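You operate a simulated robot arm through the tools that you are given. There is no shell and no other tool. Be economical: measure what you need, move in short steps, check, and stop when the job is done.

The job below is to be done with a simulated two-armed robot. You get a single attempt, and the scene is never put back.

JOB
Fill the cart's tank up to its line from the fill pipe.
Fine: swing the pipe back and shut the lid; leave no puddle. Where these are worked on the way, their far stop is far enough and under half their travel is too little: fill pipe.
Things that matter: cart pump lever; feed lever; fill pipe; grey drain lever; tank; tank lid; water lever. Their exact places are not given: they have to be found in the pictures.

The check looks at the end state, three seconds after you hand in, the way a careful person would. Anything else that was tipped, shoved, dropped, spilled or broken makes it a failure. A push-on lid holds only when it is set on centred and level and pressed home; a screw cap is set on level and turned clockwise until tight.

ROBOT AND FRAMES
Two 7-joint arms with two-finger parallel grippers on one trunk, on a base that drives. Base frame: it is fixed to the floor where the robot stands at the start and does not move with it; the origin is under the middle of the robot, x ahead of it, y to its left, z up; the surface under the hand at the start is at about z = 780. Lengths are in mm, angles in rad, forces in N, time in s.
The left shoulder is at the start at [22, 174, 1503], the right one opposite. With the tool pointing down near the work surface each hand reaches from about 100 to 400 mm from the robot's upright axis, wherever it stands, measured 20 degrees to its own side. Places, roughly: cart pump lever [400, 100, 1000]; feed lever [300, -200, 900]; fill pipe [800, 0, 1200]; grey drain lever [400, -500, 1000]; tank [600, 0, 900]; tank lid [600, 0, 1000]; water lever [700, 200, 1300]. Payload 3.6 kg a hand.
The tool frame of a hand sits at the grasp point between the pads (the TCP): z along the fingers, y along the line on which they close. The tips reach 30 mm beyond it. The gripper opens to 110 mm. The fingers are 20 mm wide and 10 mm thick; the gripper's body (48 by 112 mm) begins 55 mm behind the TCP.
Orientation is that of the tool frame in the base frame, as a unit quaternion [w, x, y, z]. With the fingers straight down and closing along the base's y, the tool's x points along the base's -x, its y along +y and its z along -z.

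CONTROLS
- The arms move only by the tool step_arm. It takes "left_rows", "right_rows" or both (then of equal length, played together; a hand with none holds still); each is a list of rows, each a list of 3 entries, a list of its own where there are three numbers: the shift along the base's x, y, z in units of 150 mm (1.0 is 150 mm), then the turn, a rotation vector about the base's x, y, z in units of 90 degrees (1.0 is 90 degrees), then the opening in per cent of the stroke, from 0 (shut) to 100 (fully open). In form: [[[tx, ty, tz], [wx, wy, wz], hand], ...]. A call has 1 to 10 rows; each row is the pose to reach, as a shift and turn from the pose commanded when the call began. A call with a number of a shift or a turn outside -1 to 1 is refused whole. Each row takes 0.2 s and may step no farther than 50 mm and 0.15 rad from the row before; otherwise, or with a gripper value out of range, the whole call is refused. A pose out of reach is approached as far as the arm can. The call stops where the force on the tool passes 80 N (or 10 N more than at its start, if that is more) or the arm is blocked; 0.2 s more then pass. The fingers move at their own pace (about 153 mm/s each) and stop on an object; they squeeze with about 37 N. The grip force told is the motor's: it shows also when the fingers shut on nothing. Time passes only in rows, and 0.2 s behind the last, so rows that repeat a pose let the fingers close. It gives the time, the measured TCP pose, the force on the tool (base axes), the opening and the grip force at its end, in the units of the frame above (readings bear some noise), with the torque about the TCP (base axes, N m) and any sound that the robot's microphone picked up, and new pictures: "views" is both (left out), scene, wrist or none (wrist: the cameras of the hands that moved).
- Cameras (640 x 400 px; columns grow to the right, rows downward): "scene" is now at [105.2, 15.4, 1690.8]; the picture's right is [0.16, -0.99, 0.00], its down [-0.42, -0.07, -0.90] and it looks along [0.89, 0.15, -0.43] (base axes); focal length 214 px, centre (320, 200). "left" rides on the left gripper at [72, -17, -103] in its tool frame; the picture's right is [0.23, 0.97, 0.00], its down [-0.76, 0.18, -0.62] and it looks along [-0.61, 0.14, 0.78] (tool axes); focal length 222 px, centre (320, 200). "right" rides on the right gripper at [72, 17, -104] in its tool frame; the picture's right is [-0.23, 0.97, 0.00], its down [-0.76, -0.18, -0.62] and it looks along [-0.61, -0.14, 0.78] (tool axes); focal length 222 px, centre (320, 200).
- slide_trunk(by): slides the trunk up (or, below 0, down) by that many mm; the arms and the scene camera ride with it, the base frame stays. It gives what a move gives, with no picture.
- roll_base(legs): drives the robot by 1 to 6 legs, each [ahead, left, turn to the left] in mm, mm and rad, along the robot's own axes; the way and the turn of a leg run together, so that a leg with both is an arc; at most 1500 mm and 3.142 rad a leg. The arms and the cameras ride along, it lands a little off, and it stops where it bumps. It gives what a move gives, and a new picture of the scene camera.
- pan_tilt(pan, tilt): turns the head with the scene camera to pan (to the left, within 1.501 rad either way) and tilt (down, from -0.506 to 1.204), counted from straight ahead of the robot. It gives what a move gives, and a new picture of the scene camera.
- locate(camera, pixels): for up to 12 pixels [column, row] of the newest picture of that camera ("zoom" is the newest enlarged one), the place [x, y, z] in the base frame of the surface seen there, good to about 2 mm. It takes no simulated time.
- zoom(camera, box): a new picture of the part [left, top, right, bottom] of that camera's present view, enlarged. It takes no simulated time.
- job_done(): hands the job in; it is judged then, once.

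Go step by step. Measure first, check grasps and placings, and put right what went wrong. The budget is 80 turns and 260 pictures, counting those below and the enlarged ones. Unless the task says otherwise, let go and move clear before handing in, and close with one line.

The tools are called after "Emit:" as name(argument=value, ...) on one line, values as JSON. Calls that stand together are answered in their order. step_arm: Moves the arms, as the interface text tells. Its arguments: {"type":"object","properties":{"left_rows":{"type":"array"},"right_rows":{"type":"array"},"views":{"type":"string","enum":["both","scene","wrist","none"]}},"required":[]} The other tools are called the same way: slide_trunk (by) slides the trunk up or down; roll_base (legs) drives the base; pan_tilt (pan, tilt) turns the head that bears the scene camera; locate (camera, pixels) gives the place of the surface under pixels of a picture; zoom (camera, box) takes an enlarged picture of a part of a camera's view; job_done () hands the job in.

At the start:

```text
time_s: 0.0
left_ee_pos: [247.5, 140.5, 1667.9]
left_ee_rot: [0.0, -0.001, 1.0, -0.001]
left_wrist_force: [0.4, -0.4, 0.4]
left_ft_torque: [0.01, -0.01, 0.0]
left_gripper_width: 110.0
left_gripper_force: 0.0
right_ee_pos: [326.9, -122.0, 1664.9]
right_ee_rot: [0.0, 0.0, 1.0, -0.001]
right_wrist_force: [-1.0, 0.4, -0.4]
right_ft_torque: [-0.02, -0.02, -0.01]
right_gripper_width: 110.0
right_gripper_force: 0.0
trunk travel left (down, up): [-616.0, 147.0]
robot x, y, heading: [0.7, 2.7, 0.001]
head pan, tilt: [0.164, 0.442]
```

scene: 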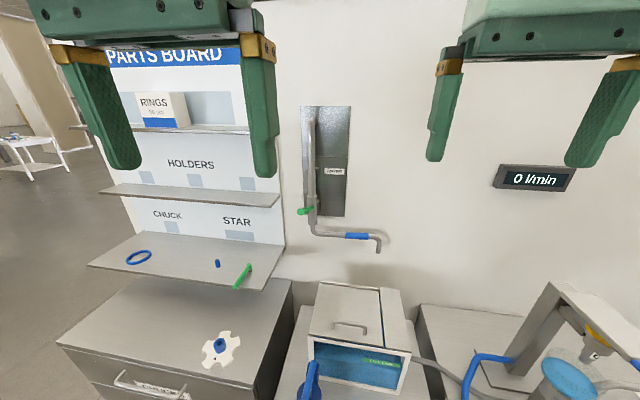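
right: 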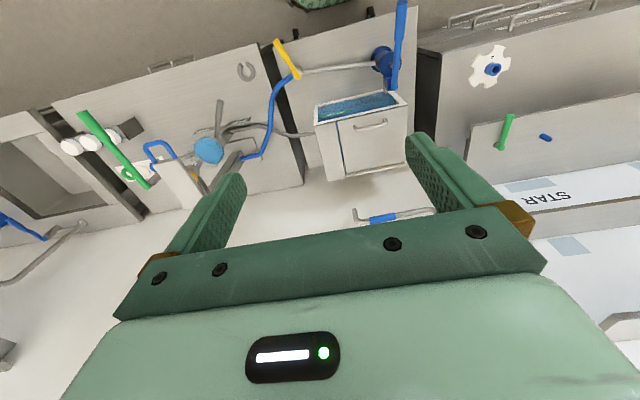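
left: 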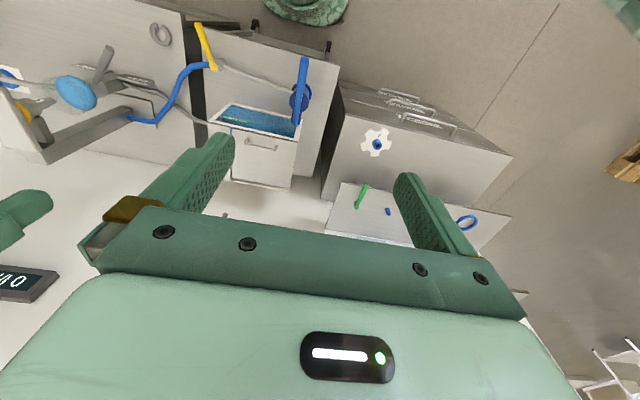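

The scene shows the tank around (360,340), the fill pipe at (345,237) with a blue sleeve, and a green lever at (305,210). I'll tilt the head down and look closer.

Emit:
zoom(camera="scene", box=[260, 90, 420, 260])

Emit:
pan_tilt(pan=0.0, tilt=0.85)

```text
2.35 times, centred on (340, 175) of scene
```

zoom: 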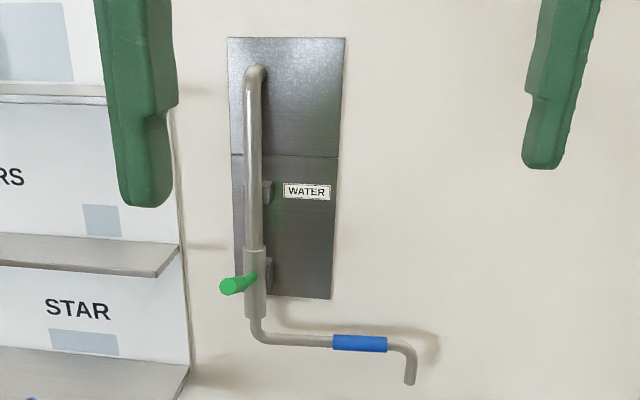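

```text
time_s: 0.9
left_ee_pos: [248.6, 139.2, 1669.0]
left_ee_rot: [-0.001, -0.001, 1.0, -0.001]
left_wrist_force: [-0.3, 0.4, 0.1]
left_ft_torque: [-0.01, 0.0, 0.0]
left_gripper_width: 109.9
left_gripper_force: 0.1
right_ee_pos: [326.8, -121.6, 1664.5]
right_ee_rot: [0.0, 0.0, 1.0, 0.0]
right_wrist_force: [0.2, -1.0, 0.0]
right_ft_torque: [-0.01, -0.02, 0.01]
right_gripper_width: 109.8
right_gripper_force: 0.0
trunk travel left (down, up): [-616.0, 147.0]
robot x, y, heading: [0.5, 0.1, -0.002]
head pan, tilt: [0.0, 0.85]
```

scene: 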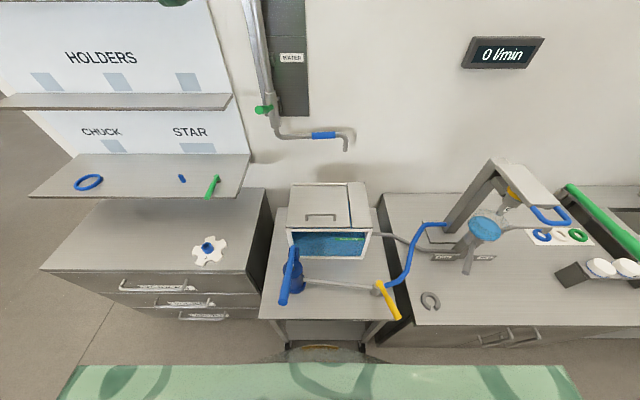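

Emit:
zoom(camera="scene", box=[260, 170, 420, 270])

Emit:
zoom(camera="scene", box=[230, 70, 390, 170])

Emit:
zoom(camera="scene", box=[260, 230, 450, 350])

Emit:
locate(camera="scene", pixels=[[262, 109], [271, 110], [278, 134], [312, 135], [335, 135], [346, 150], [320, 217], [306, 190], [346, 190], [288, 230], [370, 233], [340, 243]])

```text
4.00 times, centred on (340, 220) of scene
```

zoom: 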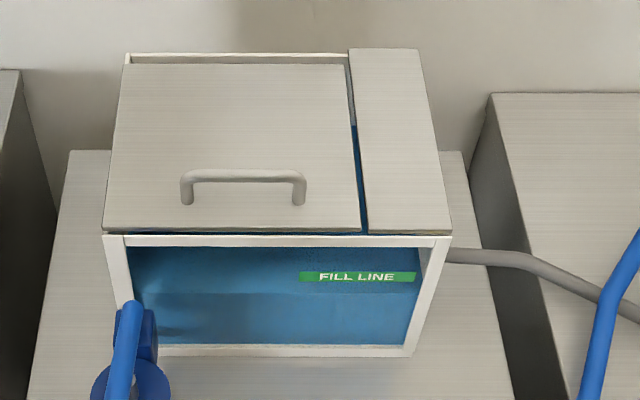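

```text
4.00 times, centred on (310, 120) of scene
```

zoom: 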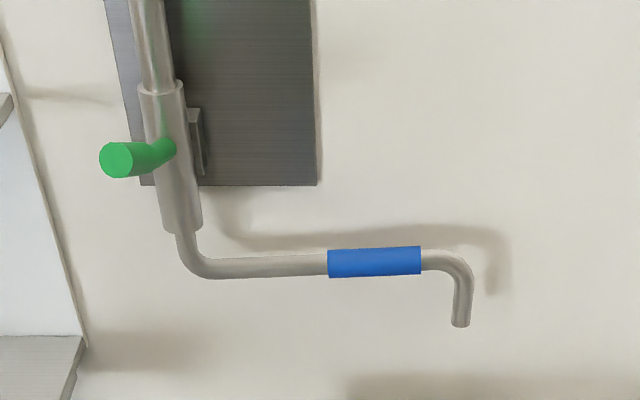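

```text
3.33 times, centred on (355, 290) of scene
```

zoom: 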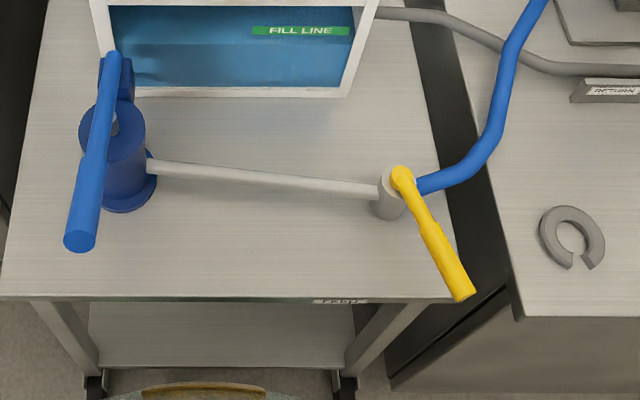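

```text
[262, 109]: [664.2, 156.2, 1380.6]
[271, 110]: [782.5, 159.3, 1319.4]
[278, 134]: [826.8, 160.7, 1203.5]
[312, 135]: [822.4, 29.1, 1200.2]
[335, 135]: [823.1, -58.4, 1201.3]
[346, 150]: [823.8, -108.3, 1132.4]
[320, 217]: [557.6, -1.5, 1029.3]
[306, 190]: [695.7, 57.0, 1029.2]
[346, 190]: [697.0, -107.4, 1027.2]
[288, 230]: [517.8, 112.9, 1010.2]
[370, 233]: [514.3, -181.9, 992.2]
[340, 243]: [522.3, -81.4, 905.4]
```

The lid covers most of the tank top with its handle near (320,217), and the water lever's tip is at about (664,156,1380). I need the lid geometry, its hinge, and the lever's direction, so I'll measure more points.

Emit:
locate(camera="scene", pixels=[[287, 226], [291, 187], [345, 186], [349, 226], [353, 226], [348, 183], [364, 182], [372, 226], [292, 184], [307, 219], [335, 218], [258, 319]])

Emit:
pan_tilt(pan=0.15, tilt=0.5)

Emit:
zoom(camera="scene", box=[260, 100, 400, 240])

Emit:
zoom(camera="scene", box=[280, 250, 440, 390])

```text
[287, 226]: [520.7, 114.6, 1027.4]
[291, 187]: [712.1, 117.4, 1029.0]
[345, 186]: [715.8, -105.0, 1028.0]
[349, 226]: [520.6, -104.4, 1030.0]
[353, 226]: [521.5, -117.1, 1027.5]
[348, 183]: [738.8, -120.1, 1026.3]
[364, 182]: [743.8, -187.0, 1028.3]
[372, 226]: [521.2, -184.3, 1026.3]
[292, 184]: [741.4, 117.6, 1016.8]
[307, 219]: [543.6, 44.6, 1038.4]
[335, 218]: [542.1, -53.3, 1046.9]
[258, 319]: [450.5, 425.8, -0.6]
```

```text
time_s: 1.7
left_ee_pos: [248.1, 140.2, 1667.6]
left_ee_rot: [0.0, 0.0, 1.0, -0.001]
left_wrist_force: [-0.1, 0.2, -0.5]
left_ft_torque: [0.01, 0.0, -0.02]
left_gripper_width: 110.2
left_gripper_force: 0.1
right_ee_pos: [327.4, -121.1, 1665.2]
right_ee_rot: [0.0, 0.0, 1.0, 0.0]
right_wrist_force: [-1.1, -0.7, 0.5]
right_ft_torque: [0.01, 0.04, -0.02]
right_gripper_width: 109.9
right_gripper_force: 0.1
trunk travel left (down, up): [-616.0, 147.0]
robot x, y, heading: [-0.3, -1.1, 0.003]
head pan, tilt: [0.15, 0.499]
```

scene: 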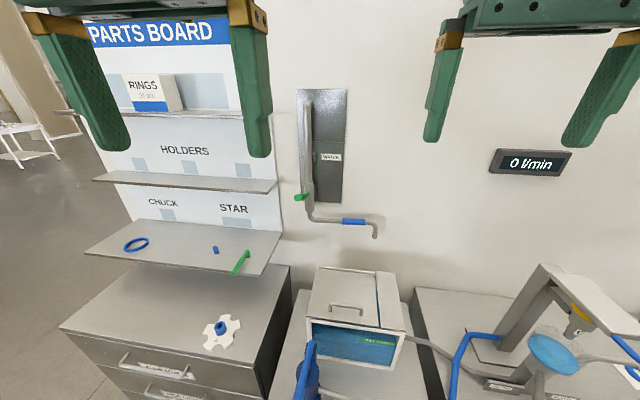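

```text
2.86 times, centred on (330, 170) of scene
```

zoom: 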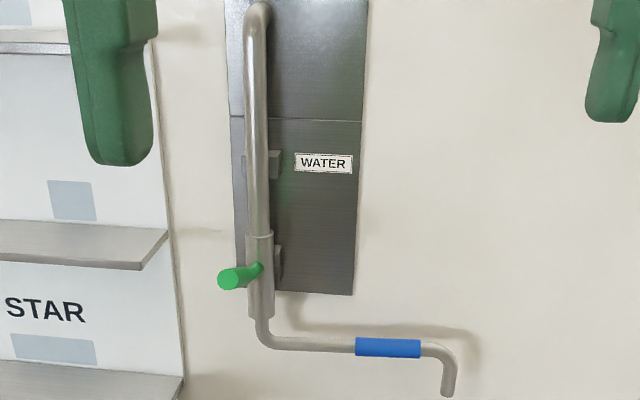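

```text
2.86 times, centred on (360, 320) of scene
```

zoom: 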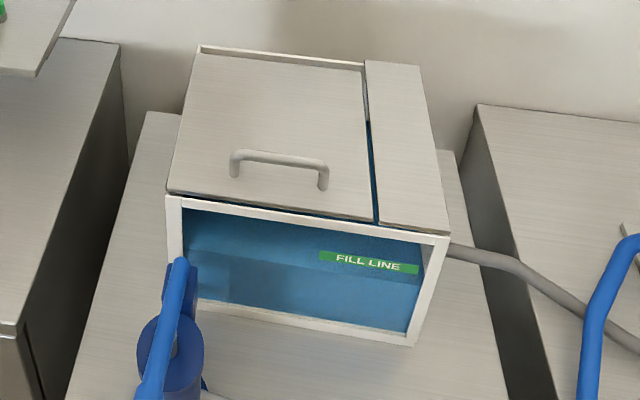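

The lid plate spans x 520–714 and y −105 to 117 at z≈1029, with the handle at x≈543 near the front. I need the clearance in front of the cart and a view of the hinge, so I'll tilt down.

Emit:
pan_tilt(pan=0.0, tilt=1.15)

Emit:
locate(camera="scene", pixels=[[320, 200], [280, 253], [330, 253], [370, 253], [320, 270], [320, 300], [320, 340], [250, 320], [390, 320], [415, 245], [240, 250]])

```text
time_s: 2.7
left_ee_pos: [248.6, 139.7, 1667.5]
left_ee_rot: [0.0, -0.001, 1.0, -0.002]
left_wrist_force: [-0.6, 0.5, -0.5]
left_ft_torque: [0.02, 0.0, 0.01]
left_gripper_width: 110.1
left_gripper_force: 0.0
right_ee_pos: [327.0, -122.1, 1666.6]
right_ee_rot: [0.0, 0.0, 1.0, -0.001]
right_wrist_force: [-0.5, -0.1, 0.6]
right_ft_torque: [0.05, -0.02, 0.0]
right_gripper_width: 109.8
right_gripper_force: 0.1
trunk travel left (down, up): [-616.0, 147.0]
robot x, y, heading: [-0.1, 1.1, -0.002]
head pan, tilt: [0.0, 1.15]
```

scene: 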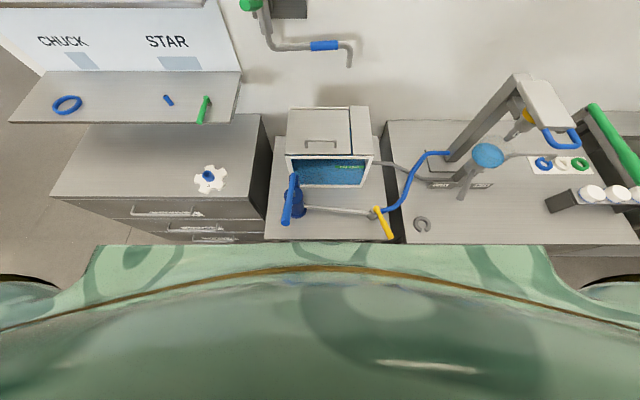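

```text
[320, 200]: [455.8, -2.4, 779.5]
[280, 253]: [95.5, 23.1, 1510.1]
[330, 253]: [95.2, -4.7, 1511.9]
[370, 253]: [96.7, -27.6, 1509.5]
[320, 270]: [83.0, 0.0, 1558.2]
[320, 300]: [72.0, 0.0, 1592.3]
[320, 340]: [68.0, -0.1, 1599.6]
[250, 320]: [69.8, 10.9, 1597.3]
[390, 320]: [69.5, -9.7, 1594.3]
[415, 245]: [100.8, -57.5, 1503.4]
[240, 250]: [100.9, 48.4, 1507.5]
```

Emit:
locate(camera="scene", pixels=[[300, 239], [360, 240], [286, 222], [294, 176], [295, 207], [392, 237], [376, 211], [170, 213], [215, 240], [500, 240], [346, 65], [247, 5]])

Emit:
zoom(camera="scene", box=[270, 90, 430, 190])

```text
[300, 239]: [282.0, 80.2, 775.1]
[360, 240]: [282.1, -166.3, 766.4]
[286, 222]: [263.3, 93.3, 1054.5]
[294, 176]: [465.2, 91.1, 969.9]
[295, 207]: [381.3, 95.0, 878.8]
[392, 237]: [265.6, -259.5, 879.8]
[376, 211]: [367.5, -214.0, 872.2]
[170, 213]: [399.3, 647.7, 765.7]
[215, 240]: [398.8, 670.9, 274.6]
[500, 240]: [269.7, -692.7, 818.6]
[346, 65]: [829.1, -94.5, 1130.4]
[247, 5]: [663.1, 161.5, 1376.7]
```

```text
4.00 times, centred on (350, 140) of scene
```

zoom: 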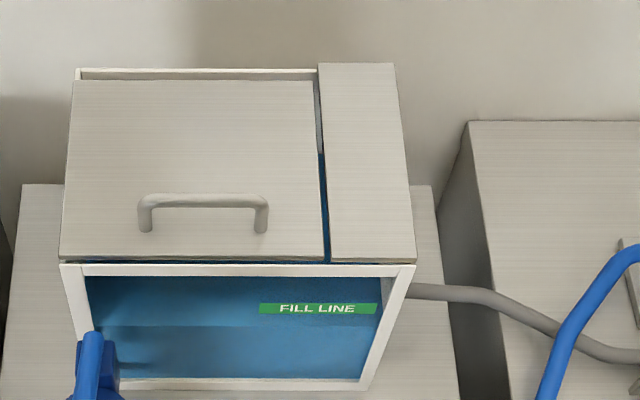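

Cart front edge is at x≈282 and the pump lever tip reaches x≈263, so there is little room to drive. I'll lower the trunk to bring the shoulders nearer the work height.

Emit:
slide_trunk(by=-250)

Emit:
pan_tilt(pan=0.0, tilt=0.5)

Emit:
zoom(camera="scene", box=[220, 60, 420, 200])

Emit:
zoom(camera="scene", box=[240, 180, 440, 320])

```text
time_s: 5.3
left_ee_pos: [248.1, 139.4, 1418.9]
left_ee_rot: [-0.001, -0.002, 1.0, -0.001]
left_wrist_force: [0.6, 0.0, 0.0]
left_ft_torque: [0.01, 0.0, 0.02]
left_gripper_width: 110.0
left_gripper_force: 0.0
right_ee_pos: [325.5, -121.4, 1415.6]
right_ee_rot: [0.0, 0.0, 1.0, 0.0]
right_wrist_force: [-0.1, 1.0, 0.0]
right_ft_torque: [0.02, -0.02, 0.04]
right_gripper_width: 110.1
right_gripper_force: 0.2
trunk travel left (down, up): [-366.0, 397.0]
robot x, y, heading: [-0.4, 0.9, -0.0]
head pan, tilt: [0.0, 1.15]
```

```text
time_s: 6.3
left_ee_pos: [248.5, 138.7, 1418.4]
left_ee_rot: [-0.001, -0.001, 1.0, -0.001]
left_wrist_force: [0.1, -0.8, -0.4]
left_ft_torque: [0.0, -0.03, 0.0]
left_gripper_width: 110.1
left_gripper_force: 0.0
right_ee_pos: [327.3, -120.6, 1416.4]
right_ee_rot: [0.0, 0.0, 1.0, 0.0]
right_wrist_force: [-0.4, -0.1, 0.1]
right_ft_torque: [0.0, -0.02, 0.02]
right_gripper_width: 110.1
right_gripper_force: 0.2
trunk travel left (down, up): [-366.0, 397.0]
robot x, y, heading: [3.1, -1.0, 0.0]
head pan, tilt: [0.0, 0.499]
```

scene: 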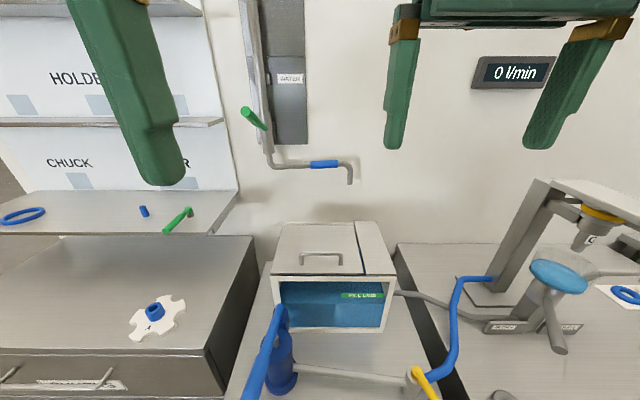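

```text
2.86 times, centred on (320, 130) of scene
```

zoom: 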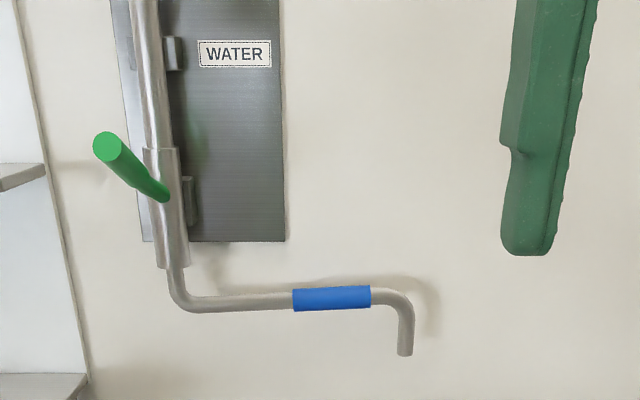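

```text
2.86 times, centred on (340, 250) of scene
```

zoom: 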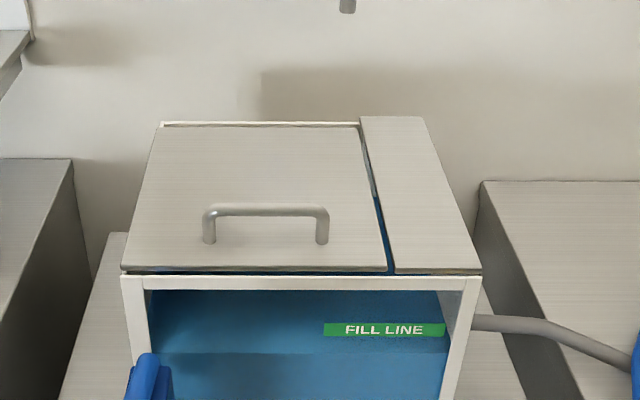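

Emit:
locate(camera="zoom", pixels=[[265, 210], [209, 212], [209, 238], [322, 240], [322, 212], [260, 126], [160, 129], [340, 126], [378, 250], [255, 268], [150, 277], [385, 330]])

Emit:
zoom(camera="scene", box=[250, 210, 400, 260])

```text
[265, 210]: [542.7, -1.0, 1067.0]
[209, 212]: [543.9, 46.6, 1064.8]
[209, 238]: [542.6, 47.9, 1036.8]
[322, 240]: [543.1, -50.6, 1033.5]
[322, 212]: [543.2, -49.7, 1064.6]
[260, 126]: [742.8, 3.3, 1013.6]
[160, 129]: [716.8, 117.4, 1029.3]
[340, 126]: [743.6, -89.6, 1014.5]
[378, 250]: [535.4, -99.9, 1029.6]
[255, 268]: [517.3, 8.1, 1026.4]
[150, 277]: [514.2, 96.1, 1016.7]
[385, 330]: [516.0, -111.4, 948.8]
```

```text
4.27 times, centred on (325, 235) of scene
```

zoom: 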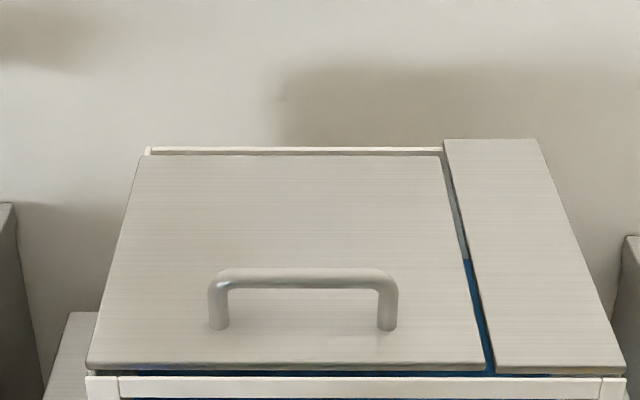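

The lid handle bar is at x≈543, z≈1060, spanning y −50 to 47. I'll bring the left hand round to point forward and 30° below level, with its fingers closing across that bar.

Emit:
step_arm(left_rows=[[[0.067, -0.067, -0.1], [0.039, -0.039, -0.067], 60], [[0.133, -0.133, -0.2], [0.077, -0.077, -0.134], 60], [[0.2, -0.2, -0.3], [0.116, -0.116, -0.201], 60], [[0.267, -0.267, -0.4], [0.155, -0.155, -0.268], 60], [[0.333, -0.333, -0.5], [0.193, -0.193, -0.335], 60], [[0.4, -0.4, -0.6], [0.232, -0.232, -0.402], 60], [[0.467, -0.467, -0.7], [0.271, -0.271, -0.469], 60], [[0.533, -0.533, -0.8], [0.31, -0.31, -0.536], 60], [[0.6, -0.6, -0.9], [0.348, -0.348, -0.603], 60], [[0.667, -0.667, -1.0], [0.387, -0.387, -0.67], 60]], views="both")

```text
time_s: 8.5
left_ee_pos: [350.1, 38.8, 1264.8]
left_ee_rot: [0.28, 0.487, 0.778, 0.281]
left_wrist_force: [0.0, -0.1, -0.4]
left_ft_torque: [0.03, -0.01, -0.02]
left_gripper_width: 65.9
left_gripper_force: 0.0
right_ee_pos: [328.0, -120.9, 1415.5]
right_ee_rot: [0.0, 0.001, 1.0, 0.001]
right_wrist_force: [0.4, -0.6, 0.3]
right_ft_torque: [0.0, -0.01, 0.0]
right_gripper_width: 110.2
right_gripper_force: 0.2
trunk travel left (down, up): [-366.0, 397.0]
robot x, y, heading: [-1.6, -0.2, -0.0]
head pan, tilt: [0.0, 0.499]
```

scene: 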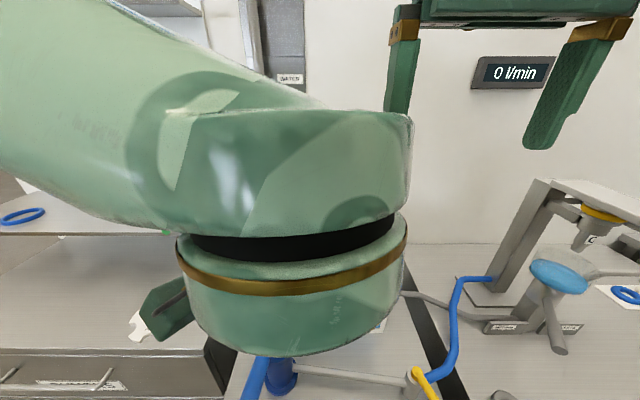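
left: 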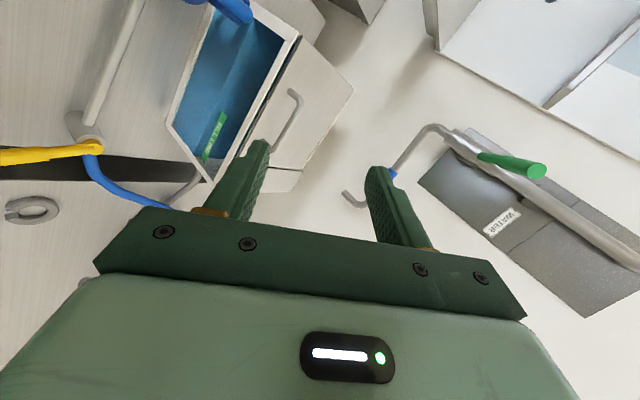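

The hand is turning as planned. I'll finish the turn and go to a pre-grasp pose behind the handle.

Emit:
step_arm(left_rows=[[[0.14, -0.055, -0.2], [0.026, -0.026, -0.046], 40], [[0.28, -0.11, -0.4], [0.053, -0.053, -0.091], 40], [[0.42, -0.165, -0.6], [0.079, -0.079, -0.137], 40], [[0.56, -0.22, -0.8], [0.106, -0.106, -0.182], 40], [[0.7, -0.273, -1.0], [0.132, -0.132, -0.228], 40]], views="both")

```text
time_s: 9.7
left_ee_pos: [451.9, -5.9, 1121.1]
left_ee_rot: [0.352, 0.613, 0.613, 0.352]
left_wrist_force: [-0.2, 0.1, -0.1]
left_ft_torque: [-0.02, 0.02, -0.01]
left_gripper_width: 44.1
left_gripper_force: 0.1
right_ee_pos: [327.3, -122.4, 1415.6]
right_ee_rot: [0.0, 0.0, 1.0, 0.001]
right_wrist_force: [-0.3, -0.4, 0.2]
right_ft_torque: [0.0, 0.01, -0.01]
right_gripper_width: 110.1
right_gripper_force: 0.0
trunk travel left (down, up): [-366.0, 397.0]
robot x, y, heading: [-0.2, -0.5, -0.002]
head pan, tilt: [0.0, 0.499]
```

scene: 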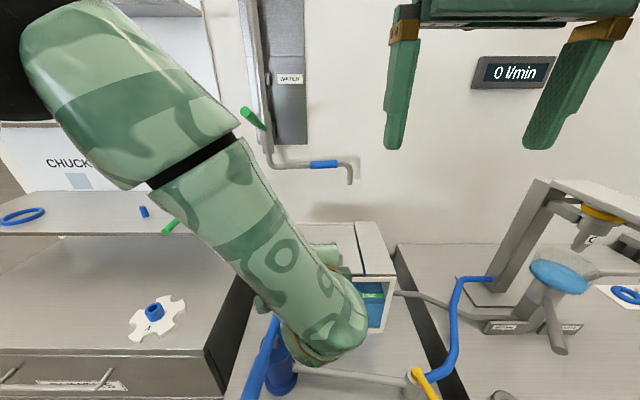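
left: 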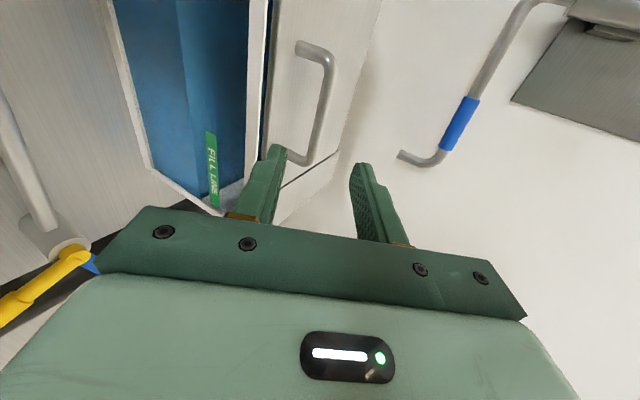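

The hand is aligned about 7 mm off the bar's line. I'll pitch it 10° flatter so the lower finger clears the lid plate, narrow the opening, slide it onto the bar and close.

Emit:
step_arm(left_rows=[[[0.13, 0.014, -0.141], [0, -0.056, 0], 24], [[0.263, 0.027, -0.283], [0, -0.111, 0], 24], [[0.263, 0.027, -0.283], [0, -0.111, 0], 24], [[0.35, 0.027, -0.313], [0, -0.111, 0], 24], [[0.43, 0.027, -0.343], [0, -0.111, 0], 24], [[0.513, 0.027, -0.373], [0, -0.111, 0], 24], [[0.513, 0.027, -0.373], [0, -0.111, 0], 24]], views="both")

```text
time_s: 11.3
left_ee_pos: [529.9, 0.8, 1064.1]
left_ee_rot: [0.403, 0.578, 0.582, 0.405]
left_wrist_force: [0.5, -0.4, 2.0]
left_ft_torque: [0.01, -0.05, -0.01]
left_gripper_width: 27.6
left_gripper_force: 0.4
right_ee_pos: [327.7, -121.7, 1416.4]
right_ee_rot: [0.0, 0.0, 1.0, -0.001]
right_wrist_force: [0.5, 0.2, -0.4]
right_ft_torque: [0.04, 0.01, 0.0]
right_gripper_width: 110.0
right_gripper_force: 0.2
trunk travel left (down, up): [-366.0, 397.0]
robot x, y, heading: [2.6, 0.2, -0.002]
head pan, tilt: [0.0, 0.499]
```

scene: 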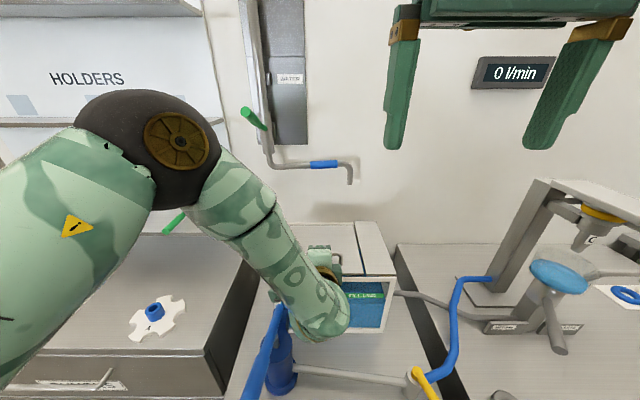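
left: 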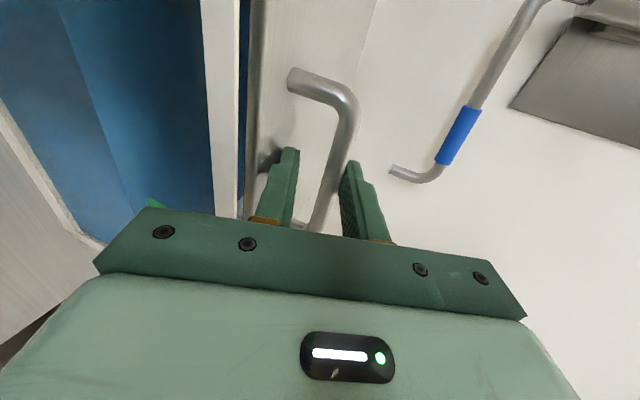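

The bar is between the fingers. I'll close and try a small 25 mm lift.

Emit:
step_arm(left_rows=[[[0, 0, 0], [0, 0, 0], 0], [[0, 0, 0], [0, 0, 0], 0], [[0, 0, 0.06], [0, 0, 0], 0], [[0, 0, 0.12], [0, 0, 0], 0], [[0, 0, 0.17], [0, 0, 0], 0]], views="both")

```text
time_s: 12.5
left_ee_pos: [531.3, -1.7, 1084.0]
left_ee_rot: [0.401, 0.584, 0.58, 0.401]
left_wrist_force: [12.1, -15.0, -23.2]
left_ft_torque: [1.14, 0.15, 0.23]
left_gripper_width: 13.2
left_gripper_force: 45.2
right_ee_pos: [330.6, -124.8, 1413.3]
right_ee_rot: [-0.002, 0.001, 1.0, 0.002]
right_wrist_force: [-0.9, 0.1, -0.8]
right_ft_torque: [0.04, 0.0, 0.02]
right_gripper_width: 110.0
right_gripper_force: 0.2
trunk travel left (down, up): [-366.0, 397.0]
robot x, y, heading: [-1.8, -1.8, -0.005]
head pan, tilt: [0.0, 0.499]
```

scene: 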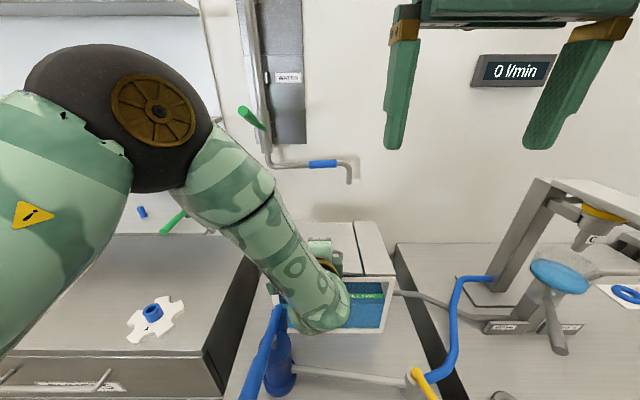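
left: 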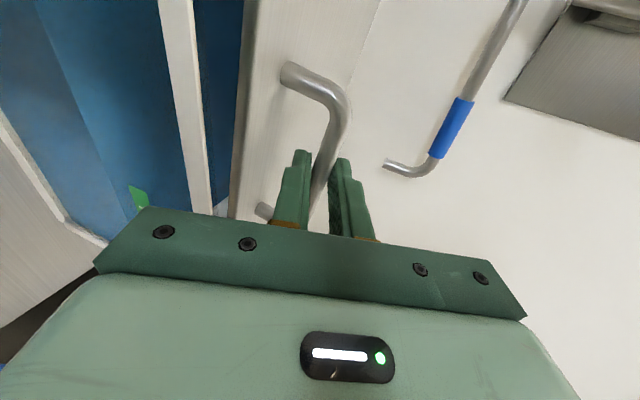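

The lid is lifting, and the gap looks wider on one side. I'll measure the lid's corners through the wrist camera to find the hinge side.

Emit:
locate(camera="left", pixels=[[255, 20], [250, 90], [245, 140], [240, 190], [300, 30], [360, 30], [330, 60], [300, 130], [195, 20], [195, 100], [205, 180]])

Emit:
zoom(camera="scene", box=[260, 200, 420, 320])

```text
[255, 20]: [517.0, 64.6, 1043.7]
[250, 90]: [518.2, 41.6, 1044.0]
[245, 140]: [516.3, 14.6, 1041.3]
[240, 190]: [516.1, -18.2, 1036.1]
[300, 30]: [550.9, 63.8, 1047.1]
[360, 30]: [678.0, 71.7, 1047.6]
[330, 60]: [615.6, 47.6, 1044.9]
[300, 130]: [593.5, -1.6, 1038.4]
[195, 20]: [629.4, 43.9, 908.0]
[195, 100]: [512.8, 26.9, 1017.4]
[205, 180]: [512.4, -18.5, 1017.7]
```

```text
3.33 times, centred on (340, 260) of scene
```

zoom: 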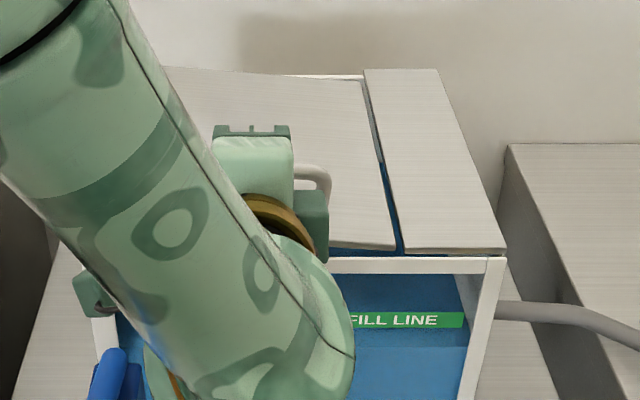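

Heights along the lid rise towards +y (1047 at y=70, 1038 at y=−2), so the hinge is on the right at y≈−107. I'll swing the handle along an arc about that line, rolling the hand with it, to about 60°.

Emit:
step_arm(left_rows=[[[0, -0.04, -0.04], [0.083, 0, 0], 0], [[0, -0.093, 0.007], [0.167, 0, 0], 0], [[0, -0.153, 0.087], [0.25, 0, 0], 0], [[0, -0.227, 0.153], [0.333, 0, 0], 0], [[0, -0.31, 0.213], [0.417, 0, 0], 0], [[0, -0.4, 0.26], [0.5, 0, 0], 0], [[0, -0.491, 0.293], [0.583, 0, 0], 0], [[0, -0.587, 0.32], [0.667, 0, 0], 0]], views="both")

```text
time_s: 13.8
left_ee_pos: [527.5, 1.8, 1119.9]
left_ee_rot: [0.234, 0.692, 0.411, 0.546]
left_wrist_force: [20.5, -33.6, -10.5]
left_ft_torque: [-2.5, 0.24, -1.71]
left_gripper_width: 16.6
left_gripper_force: 45.1
left hand out of reach, approached as far as the arm can: row 4, 5, 6
right_ee_pos: [331.7, -126.5, 1413.5]
right_ee_rot: [-0.003, 0.004, 1.0, 0.001]
right_wrist_force: [0.7, 0.6, 0.6]
right_ft_torque: [-0.05, 0.03, 0.02]
right_gripper_width: 109.8
right_gripper_force: 0.2
trunk travel left (down, up): [-366.0, 397.0]
robot x, y, heading: [3.1, -0.7, -0.009]
head pan, tilt: [0.0, 0.499]
stopped in row 6 (left hand): the force on the tool passed its limit at 138 N (the readings are from after the stop); the commanded pose is now the measured one
```

scene: 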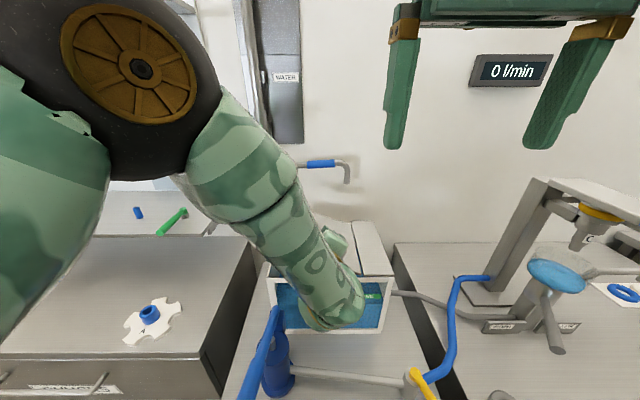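
left: 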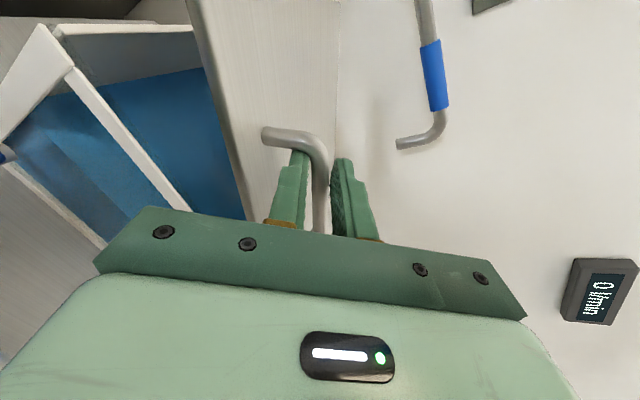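

The left wrist ran out of roll at about 36°, since I chose the wrong one of the two 180°-symmetric grasps. I'll lower the lid with a loosened grip, then regrip with the hand flipped so it has roll to spare.

Emit:
step_arm(left_rows=[[[0, 0, 0], [0, 0, 0], 18], [[0, 0, -0.04], [-0.08, 0, 0], 20], [[0, 0, -0.12], [-0.16, 0, 0], 20], [[0, 0, -0.2], [-0.24, 0, 0], 22], [[0, 0, -0.28], [-0.32, 0, 0], 22], [[0.01, -0.01, -0.36], [-0.4, 0, 0], 24], [[0.01, -0.01, -0.36], [-0.4, 0, 0], 24]], views="both")

```text
time_s: 15.4
left_ee_pos: [518.3, -9.8, 1083.1]
left_ee_rot: [0.427, 0.582, 0.566, 0.397]
left_wrist_force: [-2.0, -1.3, -0.6]
left_ft_torque: [-0.01, 0.06, -0.03]
left_gripper_width: 27.0
left_gripper_force: 0.4
left hand out of reach, approached as far as the arm can: row 5, 6, 7
right_ee_pos: [325.9, -124.2, 1416.1]
right_ee_rot: [0.0, 0.004, 1.0, 0.001]
right_wrist_force: [-0.4, -0.3, 0.1]
right_ft_torque: [-0.03, 0.02, -0.01]
right_gripper_width: 109.9
right_gripper_force: 0.0
trunk travel left (down, up): [-366.0, 397.0]
robot x, y, heading: [1.3, 2.0, -0.006]
head pan, tilt: [0.0, 0.499]
```

scene: 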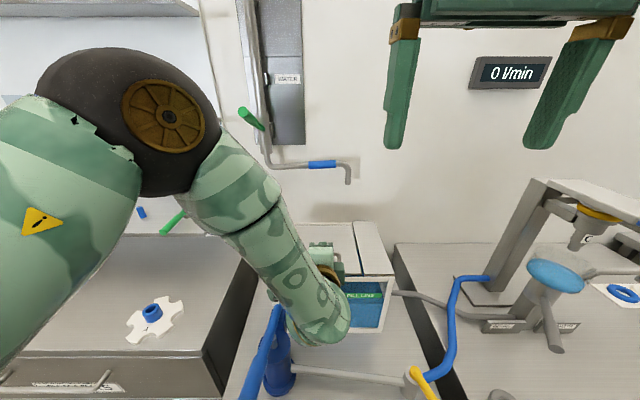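
left: 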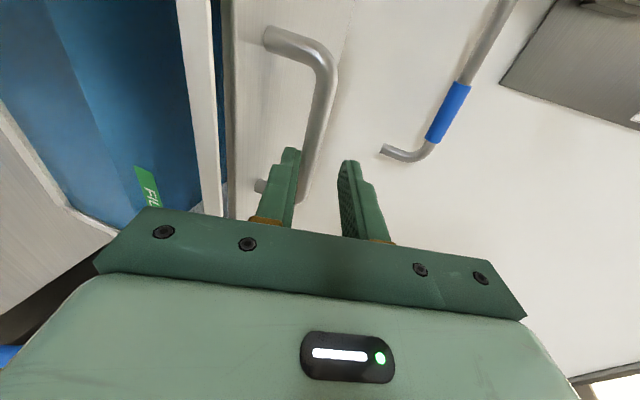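

The lid is back down. I'll withdraw from the bar and roll the hand back the other way by 180° in free space.

Emit:
step_arm(left_rows=[[[-0.15, 0, 0.04], [0, 0, 0], 26], [[-0.3, 0, 0.1], [0, 0, 0], 30], [[-0.5, 0.02, 0.2], [0, 0, 0], 30], [[-0.65, 0.04, 0.4], [-0.12, 0, 0.044], 30], [[-0.65, 0.06, 0.4], [-0.207, 0, 0.075], 30], [[-0.65, 0.06, 0.4], [-0.295, 0, 0.107], 30], [[-0.65, 0.06, 0.4], [-0.382, 0, 0.139], 30], [[-0.65, 0.06, 0.4], [-0.467, 0, 0.17], 30], [[-0.65, 0.06, 0.4], [-0.552, 0, 0.201], 30], [[-0.65, 0.06, 0.4], [-0.637, 0, 0.232], 30]], views="scene")

```text
refused: row 4 steps farther than a row can; nothing moved
```

Emit:
step_arm(left_rows=[[[-0.15, 0, 0.04], [0, 0, 0], 26], [[-0.3, 0, 0.1], [0, 0, 0], 30], [[-0.5, 0.02, 0.2], [0, 0, 0], 30], [[-0.65, 0.04, 0.4], [-0.082, 0, 0.03], 30], [[-0.65, 0.06, 0.4], [-0.164, 0, 0.06], 30], [[-0.65, 0.06, 0.4], [-0.248, 0, 0.09], 30], [[-0.65, 0.06, 0.4], [-0.332, 0, 0.121], 30], [[-0.65, 0.06, 0.4], [-0.416, 0, 0.151], 30], [[-0.65, 0.06, 0.4], [-0.5, 0, 0.182], 30], [[-0.65, 0.06, 0.4], [-0.584, 0, 0.212], 30]], views="scene")

```text
time_s: 17.6
left_ee_pos: [421.0, 0.7, 1143.7]
left_ee_rot: [0.572, 0.233, 0.768, 0.169]
left_wrist_force: [1.0, -0.6, 0.9]
left_ft_torque: [-0.02, 0.0, -0.01]
left_gripper_width: 33.0
left_gripper_force: 0.0
right_ee_pos: [326.3, -125.6, 1415.9]
right_ee_rot: [0.0, 0.004, 1.0, 0.001]
right_wrist_force: [-0.5, -0.7, -0.1]
right_ft_torque: [-0.01, 0.0, 0.02]
right_gripper_width: 110.1
right_gripper_force: 0.0
trunk travel left (down, up): [-366.0, 397.0]
robot x, y, heading: [-2.1, 0.6, -0.01]
head pan, tilt: [0.0, 0.499]
```

scene: 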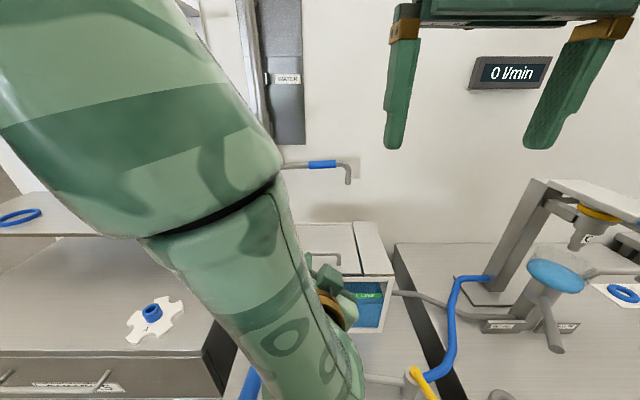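

Emit:
step_arm(left_rows=[[[0, 0, 0], [-0.0865, 0, 0.0315], 30], [[0, 0, 0], [-0.173, 0, 0.063], 30], [[0, 0, 0], [-0.2595, 0, 0.0945], 30], [[0, 0, 0], [-0.346, 0, 0.126], 30], [[0, 0, 0], [-0.4325, 0, 0.1575], 30], [[0, 0, 0], [-0.519, 0, 0.189], 30], [[0, 0, 0], [-0.6055, 0, 0.2205], 30], [[0, 0, 0], [-0.692, 0, 0.252], 30], [[0, 0, 0], [-0.7785, 0, 0.2835], 30], [[0, 0, 0], [-0.865, 0, 0.315], 30]], views="none")

Emit:
step_arm(left_rows=[[[0, 0, 0], [-0.0865, 0, 0.0315], 30], [[0, 0, 0], [-0.173, 0, 0.063], 30], [[0, 0, 0], [-0.2595, 0, 0.0945], 30], [[0, 0, 0], [-0.346, 0, 0.126], 30], [[0, 0, 0], [-0.428, 0, 0.156], 30]], views="both")

```text
time_s: 19.8
left_ee_pos: [423.4, -0.1, 1145.3]
left_ee_rot: [0.536, -0.355, 0.734, -0.222]
left_wrist_force: [0.5, -0.9, -0.1]
left_ft_torque: [0.02, 0.01, -0.01]
left_gripper_width: 33.1
left_gripper_force: 0.0
right_ee_pos: [326.1, -124.7, 1416.9]
right_ee_rot: [0.0, 0.004, 1.0, 0.002]
right_wrist_force: [-0.5, 0.0, -0.6]
right_ft_torque: [-0.01, -0.02, -0.02]
right_gripper_width: 110.1
right_gripper_force: 0.0
trunk travel left (down, up): [-366.0, 397.0]
robot x, y, heading: [-3.3, -1.6, -0.003]
head pan, tilt: [0.0, 0.499]
```

```text
time_s: 21.0
left_ee_pos: [421.7, 0.2, 1143.7]
left_ee_rot: [-0.411, 0.597, -0.572, 0.384]
left_wrist_force: [-0.6, 0.7, -0.5]
left_ft_torque: [-0.03, 0.01, 0.01]
left_gripper_width: 33.2
left_gripper_force: 0.1
right_ee_pos: [325.3, -124.0, 1416.1]
right_ee_rot: [0.001, 0.004, 1.0, 0.001]
right_wrist_force: [0.0, -0.2, 0.1]
right_ft_torque: [0.01, 0.01, 0.01]
right_gripper_width: 109.9
right_gripper_force: 0.1
trunk travel left (down, up): [-366.0, 397.0]
robot x, y, heading: [1.9, -1.4, -0.009]
head pan, tilt: [0.0, 0.499]
```

scene: 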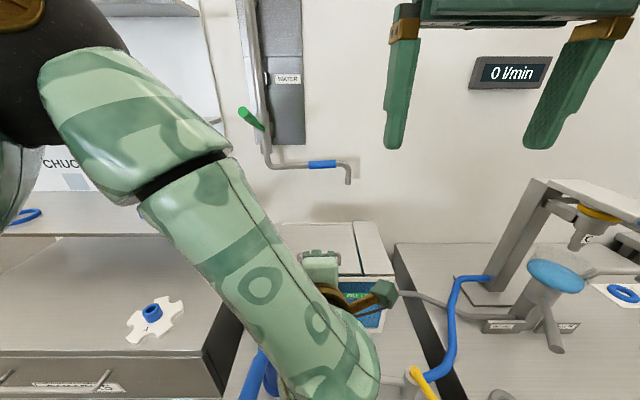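
left: 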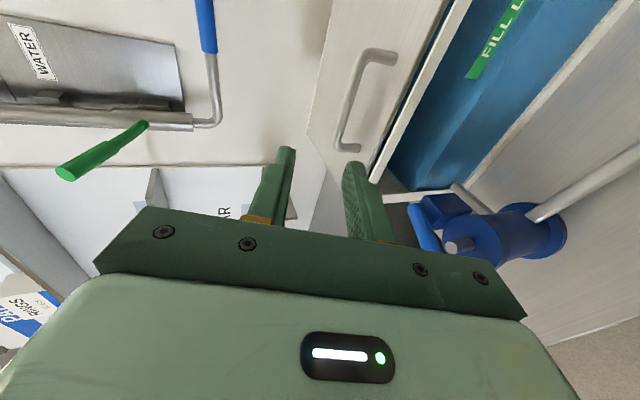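

The flipped pose is right and the handle lies ahead between the fingers. I'll slide onto the bar and close.

Emit:
step_arm(left_rows=[[[0.23, -0.007, -0.217], [0, 0, 0], 24], [[0.46, -0.013, -0.433], [0, 0, 0], 24], [[0.46, -0.013, -0.433], [0, 0, 0], 24], [[0.54, -0.013, -0.463], [0, 0, 0], 24], [[0.63, -0.013, -0.497], [0, 0, 0], 24], [[0.713, -0.013, -0.527], [0, 0, 0], 24], [[0.713, -0.013, -0.527], [0, 0, 0], 24], [[0.713, -0.013, -0.527], [0, 0, 0], 0], [[0.713, -0.013, -0.527], [0, 0, 0], 0]], views="wrist")

```text
time_s: 23.0
left_ee_pos: [533.1, -3.0, 1069.6]
left_ee_rot: [-0.415, 0.595, -0.569, 0.387]
left_wrist_force: [19.9, 1.6, 40.6]
left_ft_torque: [0.17, -0.69, -0.71]
left_gripper_width: 11.7
left_gripper_force: 45.1
right_ee_pos: [326.1, -124.3, 1417.3]
right_ee_rot: [0.001, 0.003, 1.0, 0.001]
right_wrist_force: [0.8, 0.2, 0.0]
right_ft_torque: [-0.01, 0.05, -0.03]
right_gripper_width: 110.1
right_gripper_force: 0.0
trunk travel left (down, up): [-366.0, 397.0]
robot x, y, heading: [-2.3, 1.1, -0.006]
head pan, tilt: [0.0, 0.499]
```

left: 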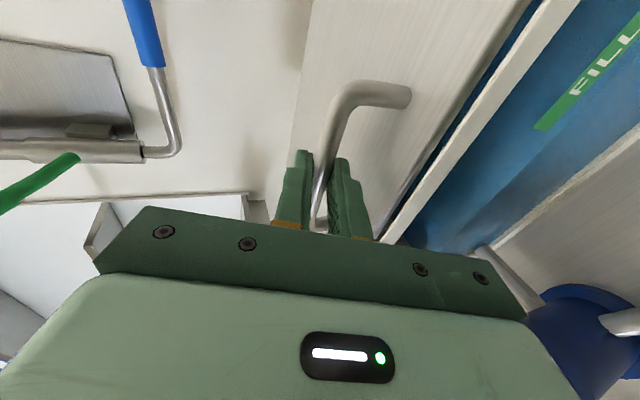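

Gripped; the +40 N shows the bar sits about 5 mm higher than I assumed. I'll swing the lid up on the corrected arc to 40°.

Emit:
step_arm(left_rows=[[[0.02, 0, 0.033], [0, 0, 0], 0], [[0.02, -0.049, 0.128], [0.089, 0, 0], 0], [[0.02, -0.11, 0.215], [0.178, 0, 0], 0], [[0.02, -0.182, 0.292], [0.267, 0, 0], 0], [[0.02, -0.266, 0.359], [0.356, 0, 0], 0], [[0.02, -0.357, 0.413], [0.444, 0, 0], 0]], views="both")

```text
time_s: 24.4
left_ee_pos: [531.4, -53.9, 1128.3]
left_ee_rot: [0.592, -0.42, 0.667, -0.165]
left_wrist_force: [3.9, 8.1, 13.4]
left_ft_torque: [-0.28, -1.02, 1.18]
left_gripper_width: 11.6
left_gripper_force: 44.6
right_ee_pos: [326.5, -123.8, 1416.0]
right_ee_rot: [0.001, 0.003, 1.0, 0.001]
right_wrist_force: [0.0, 0.4, 0.4]
right_ft_torque: [0.01, 0.03, 0.01]
right_gripper_width: 109.9
right_gripper_force: 0.0
trunk travel left (down, up): [-366.0, 397.0]
robot x, y, heading: [2.3, -0.9, -0.006]
head pan, tilt: [0.0, 0.499]
```

scene: 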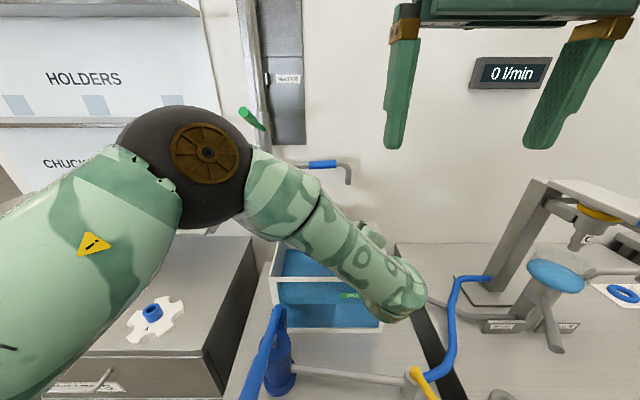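
left: 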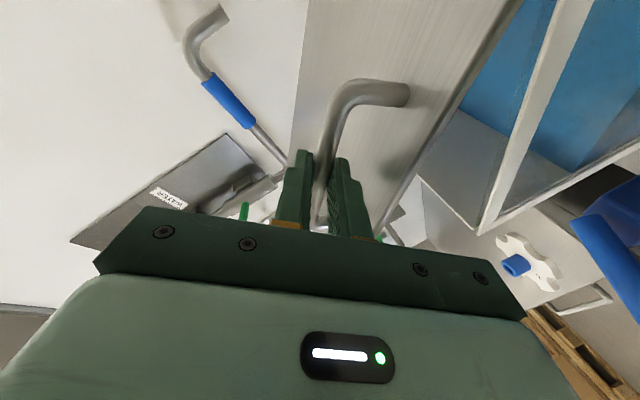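

Lid follows smoothly at 40° with low force. Continuing to about 102°.

Emit:
step_arm(left_rows=[[[0, -0.098, 0.041], [0.089, 0, 0], 0], [[0, -0.2, 0.068], [0.178, 0, 0], 0], [[0, -0.307, 0.081], [0.267, 0, 0], 0], [[0, -0.413, 0.079], [0.356, 0, 0], 0], [[0, -0.517, 0.061], [0.444, 0, 0], 0], [[0, -0.619, 0.03], [0.533, 0, 0], 0], [[0, -0.715, -0.015], [0.622, 0, 0], 0], [[0, -0.782, -0.058], [0.689, 0, 0], 0]], views="both")

```text
time_s: 25.4
left_ee_pos: [540.1, -66.4, 1162.1]
left_ee_rot: [0.671, -0.232, 0.704, 0.014]
left_wrist_force: [14.0, -20.4, -18.7]
left_ft_torque: [-2.23, -0.33, 0.14]
left_gripper_width: 17.5
left_gripper_force: 45.4
left hand out of reach, approached as far as the arm can: row 2, 3, 4, 5
right_ee_pos: [331.0, -129.0, 1414.7]
right_ee_rot: [0.0, 0.005, 1.0, 0.001]
right_wrist_force: [-1.0, 0.6, -0.1]
right_ft_torque: [0.0, -0.01, 0.0]
right_gripper_width: 109.9
right_gripper_force: 0.0
trunk travel left (down, up): [-366.0, 397.0]
robot x, y, heading: [4.1, 0.1, -0.009]
head pan, tilt: [0.0, 0.499]
stopped in row 5 (left hand): the force on the tool passed its limit at 90 N (the readings are from after the stop); the commanded pose is now the measured one
```

scene: 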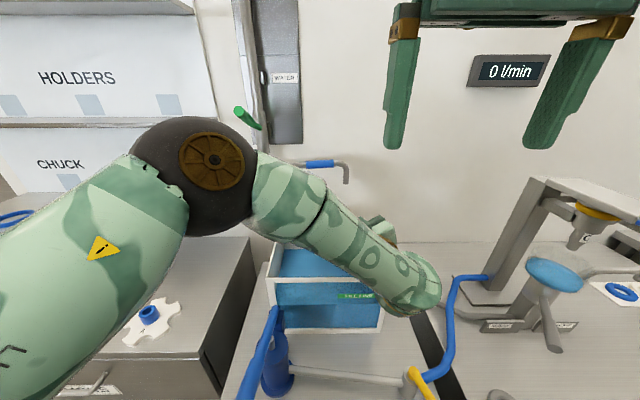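
left: 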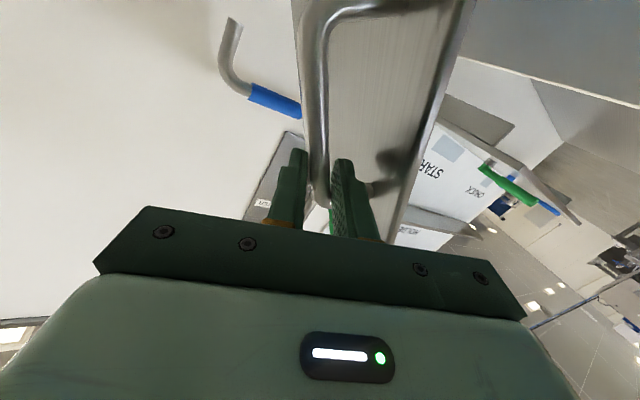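

The lid is at roughly 60° but the wrist hit its limit at this roll. I'll loosen the grip so the inner finger hooks the bar, and push on in −y without more roll.

Emit:
step_arm(left_rows=[[[-0.02, -0.1, 0.03], [0, 0, 0], 20], [[-0.03, -0.2, 0.05], [0, 0, 0], 28], [[-0.03, -0.37, 0.04], [0, 0, 0], 34], [[-0.03, -0.53, 0.01], [0, 0, 0], 36], [[-0.03, -0.69, -0.05], [0, 0, 0], 36]], views="both")

```text
time_s: 26.0
left_ee_pos: [538.4, -74.6, 1166.0]
left_ee_rot: [0.66, -0.227, 0.716, 0.017]
left_wrist_force: [22.5, -15.8, -38.9]
left_ft_torque: [-1.11, 0.27, -0.78]
left_gripper_width: 24.9
left_gripper_force: 0.0
left hand out of reach, approached as far as the arm can: row 1, 2
right_ee_pos: [335.7, -129.0, 1412.0]
right_ee_rot: [-0.004, 0.007, 1.0, 0.0]
right_wrist_force: [0.0, 0.5, 0.1]
right_ft_torque: [-0.03, -0.02, -0.01]
right_gripper_width: 110.1
right_gripper_force: 0.1
trunk travel left (down, up): [-366.0, 397.0]
robot x, y, heading: [2.9, -1.5, -0.01]
head pan, tilt: [0.0, 0.499]
stopped in row 2 (left hand): the force on the tool passed its limit at 87 N (the readings are from after the stop); the commanded pose is now the measured one
```

scene: 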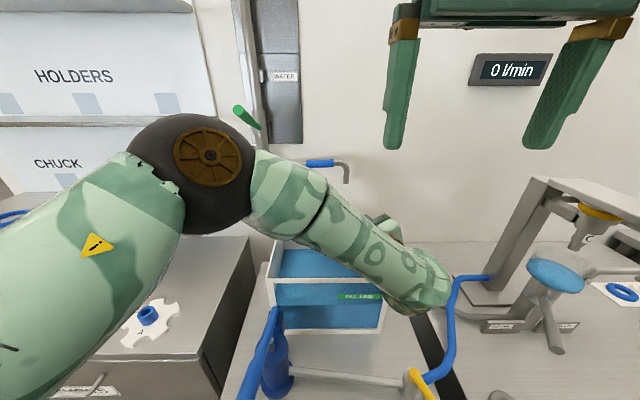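
left: 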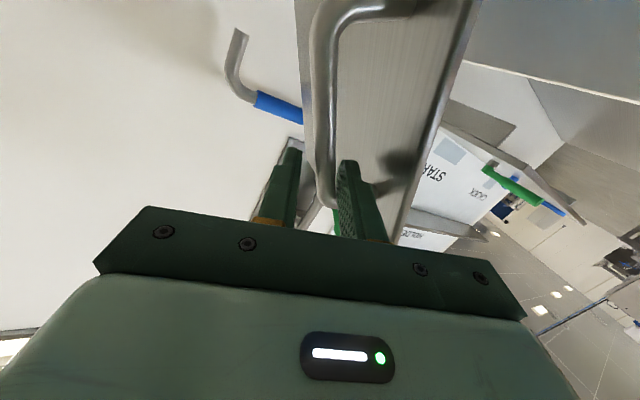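

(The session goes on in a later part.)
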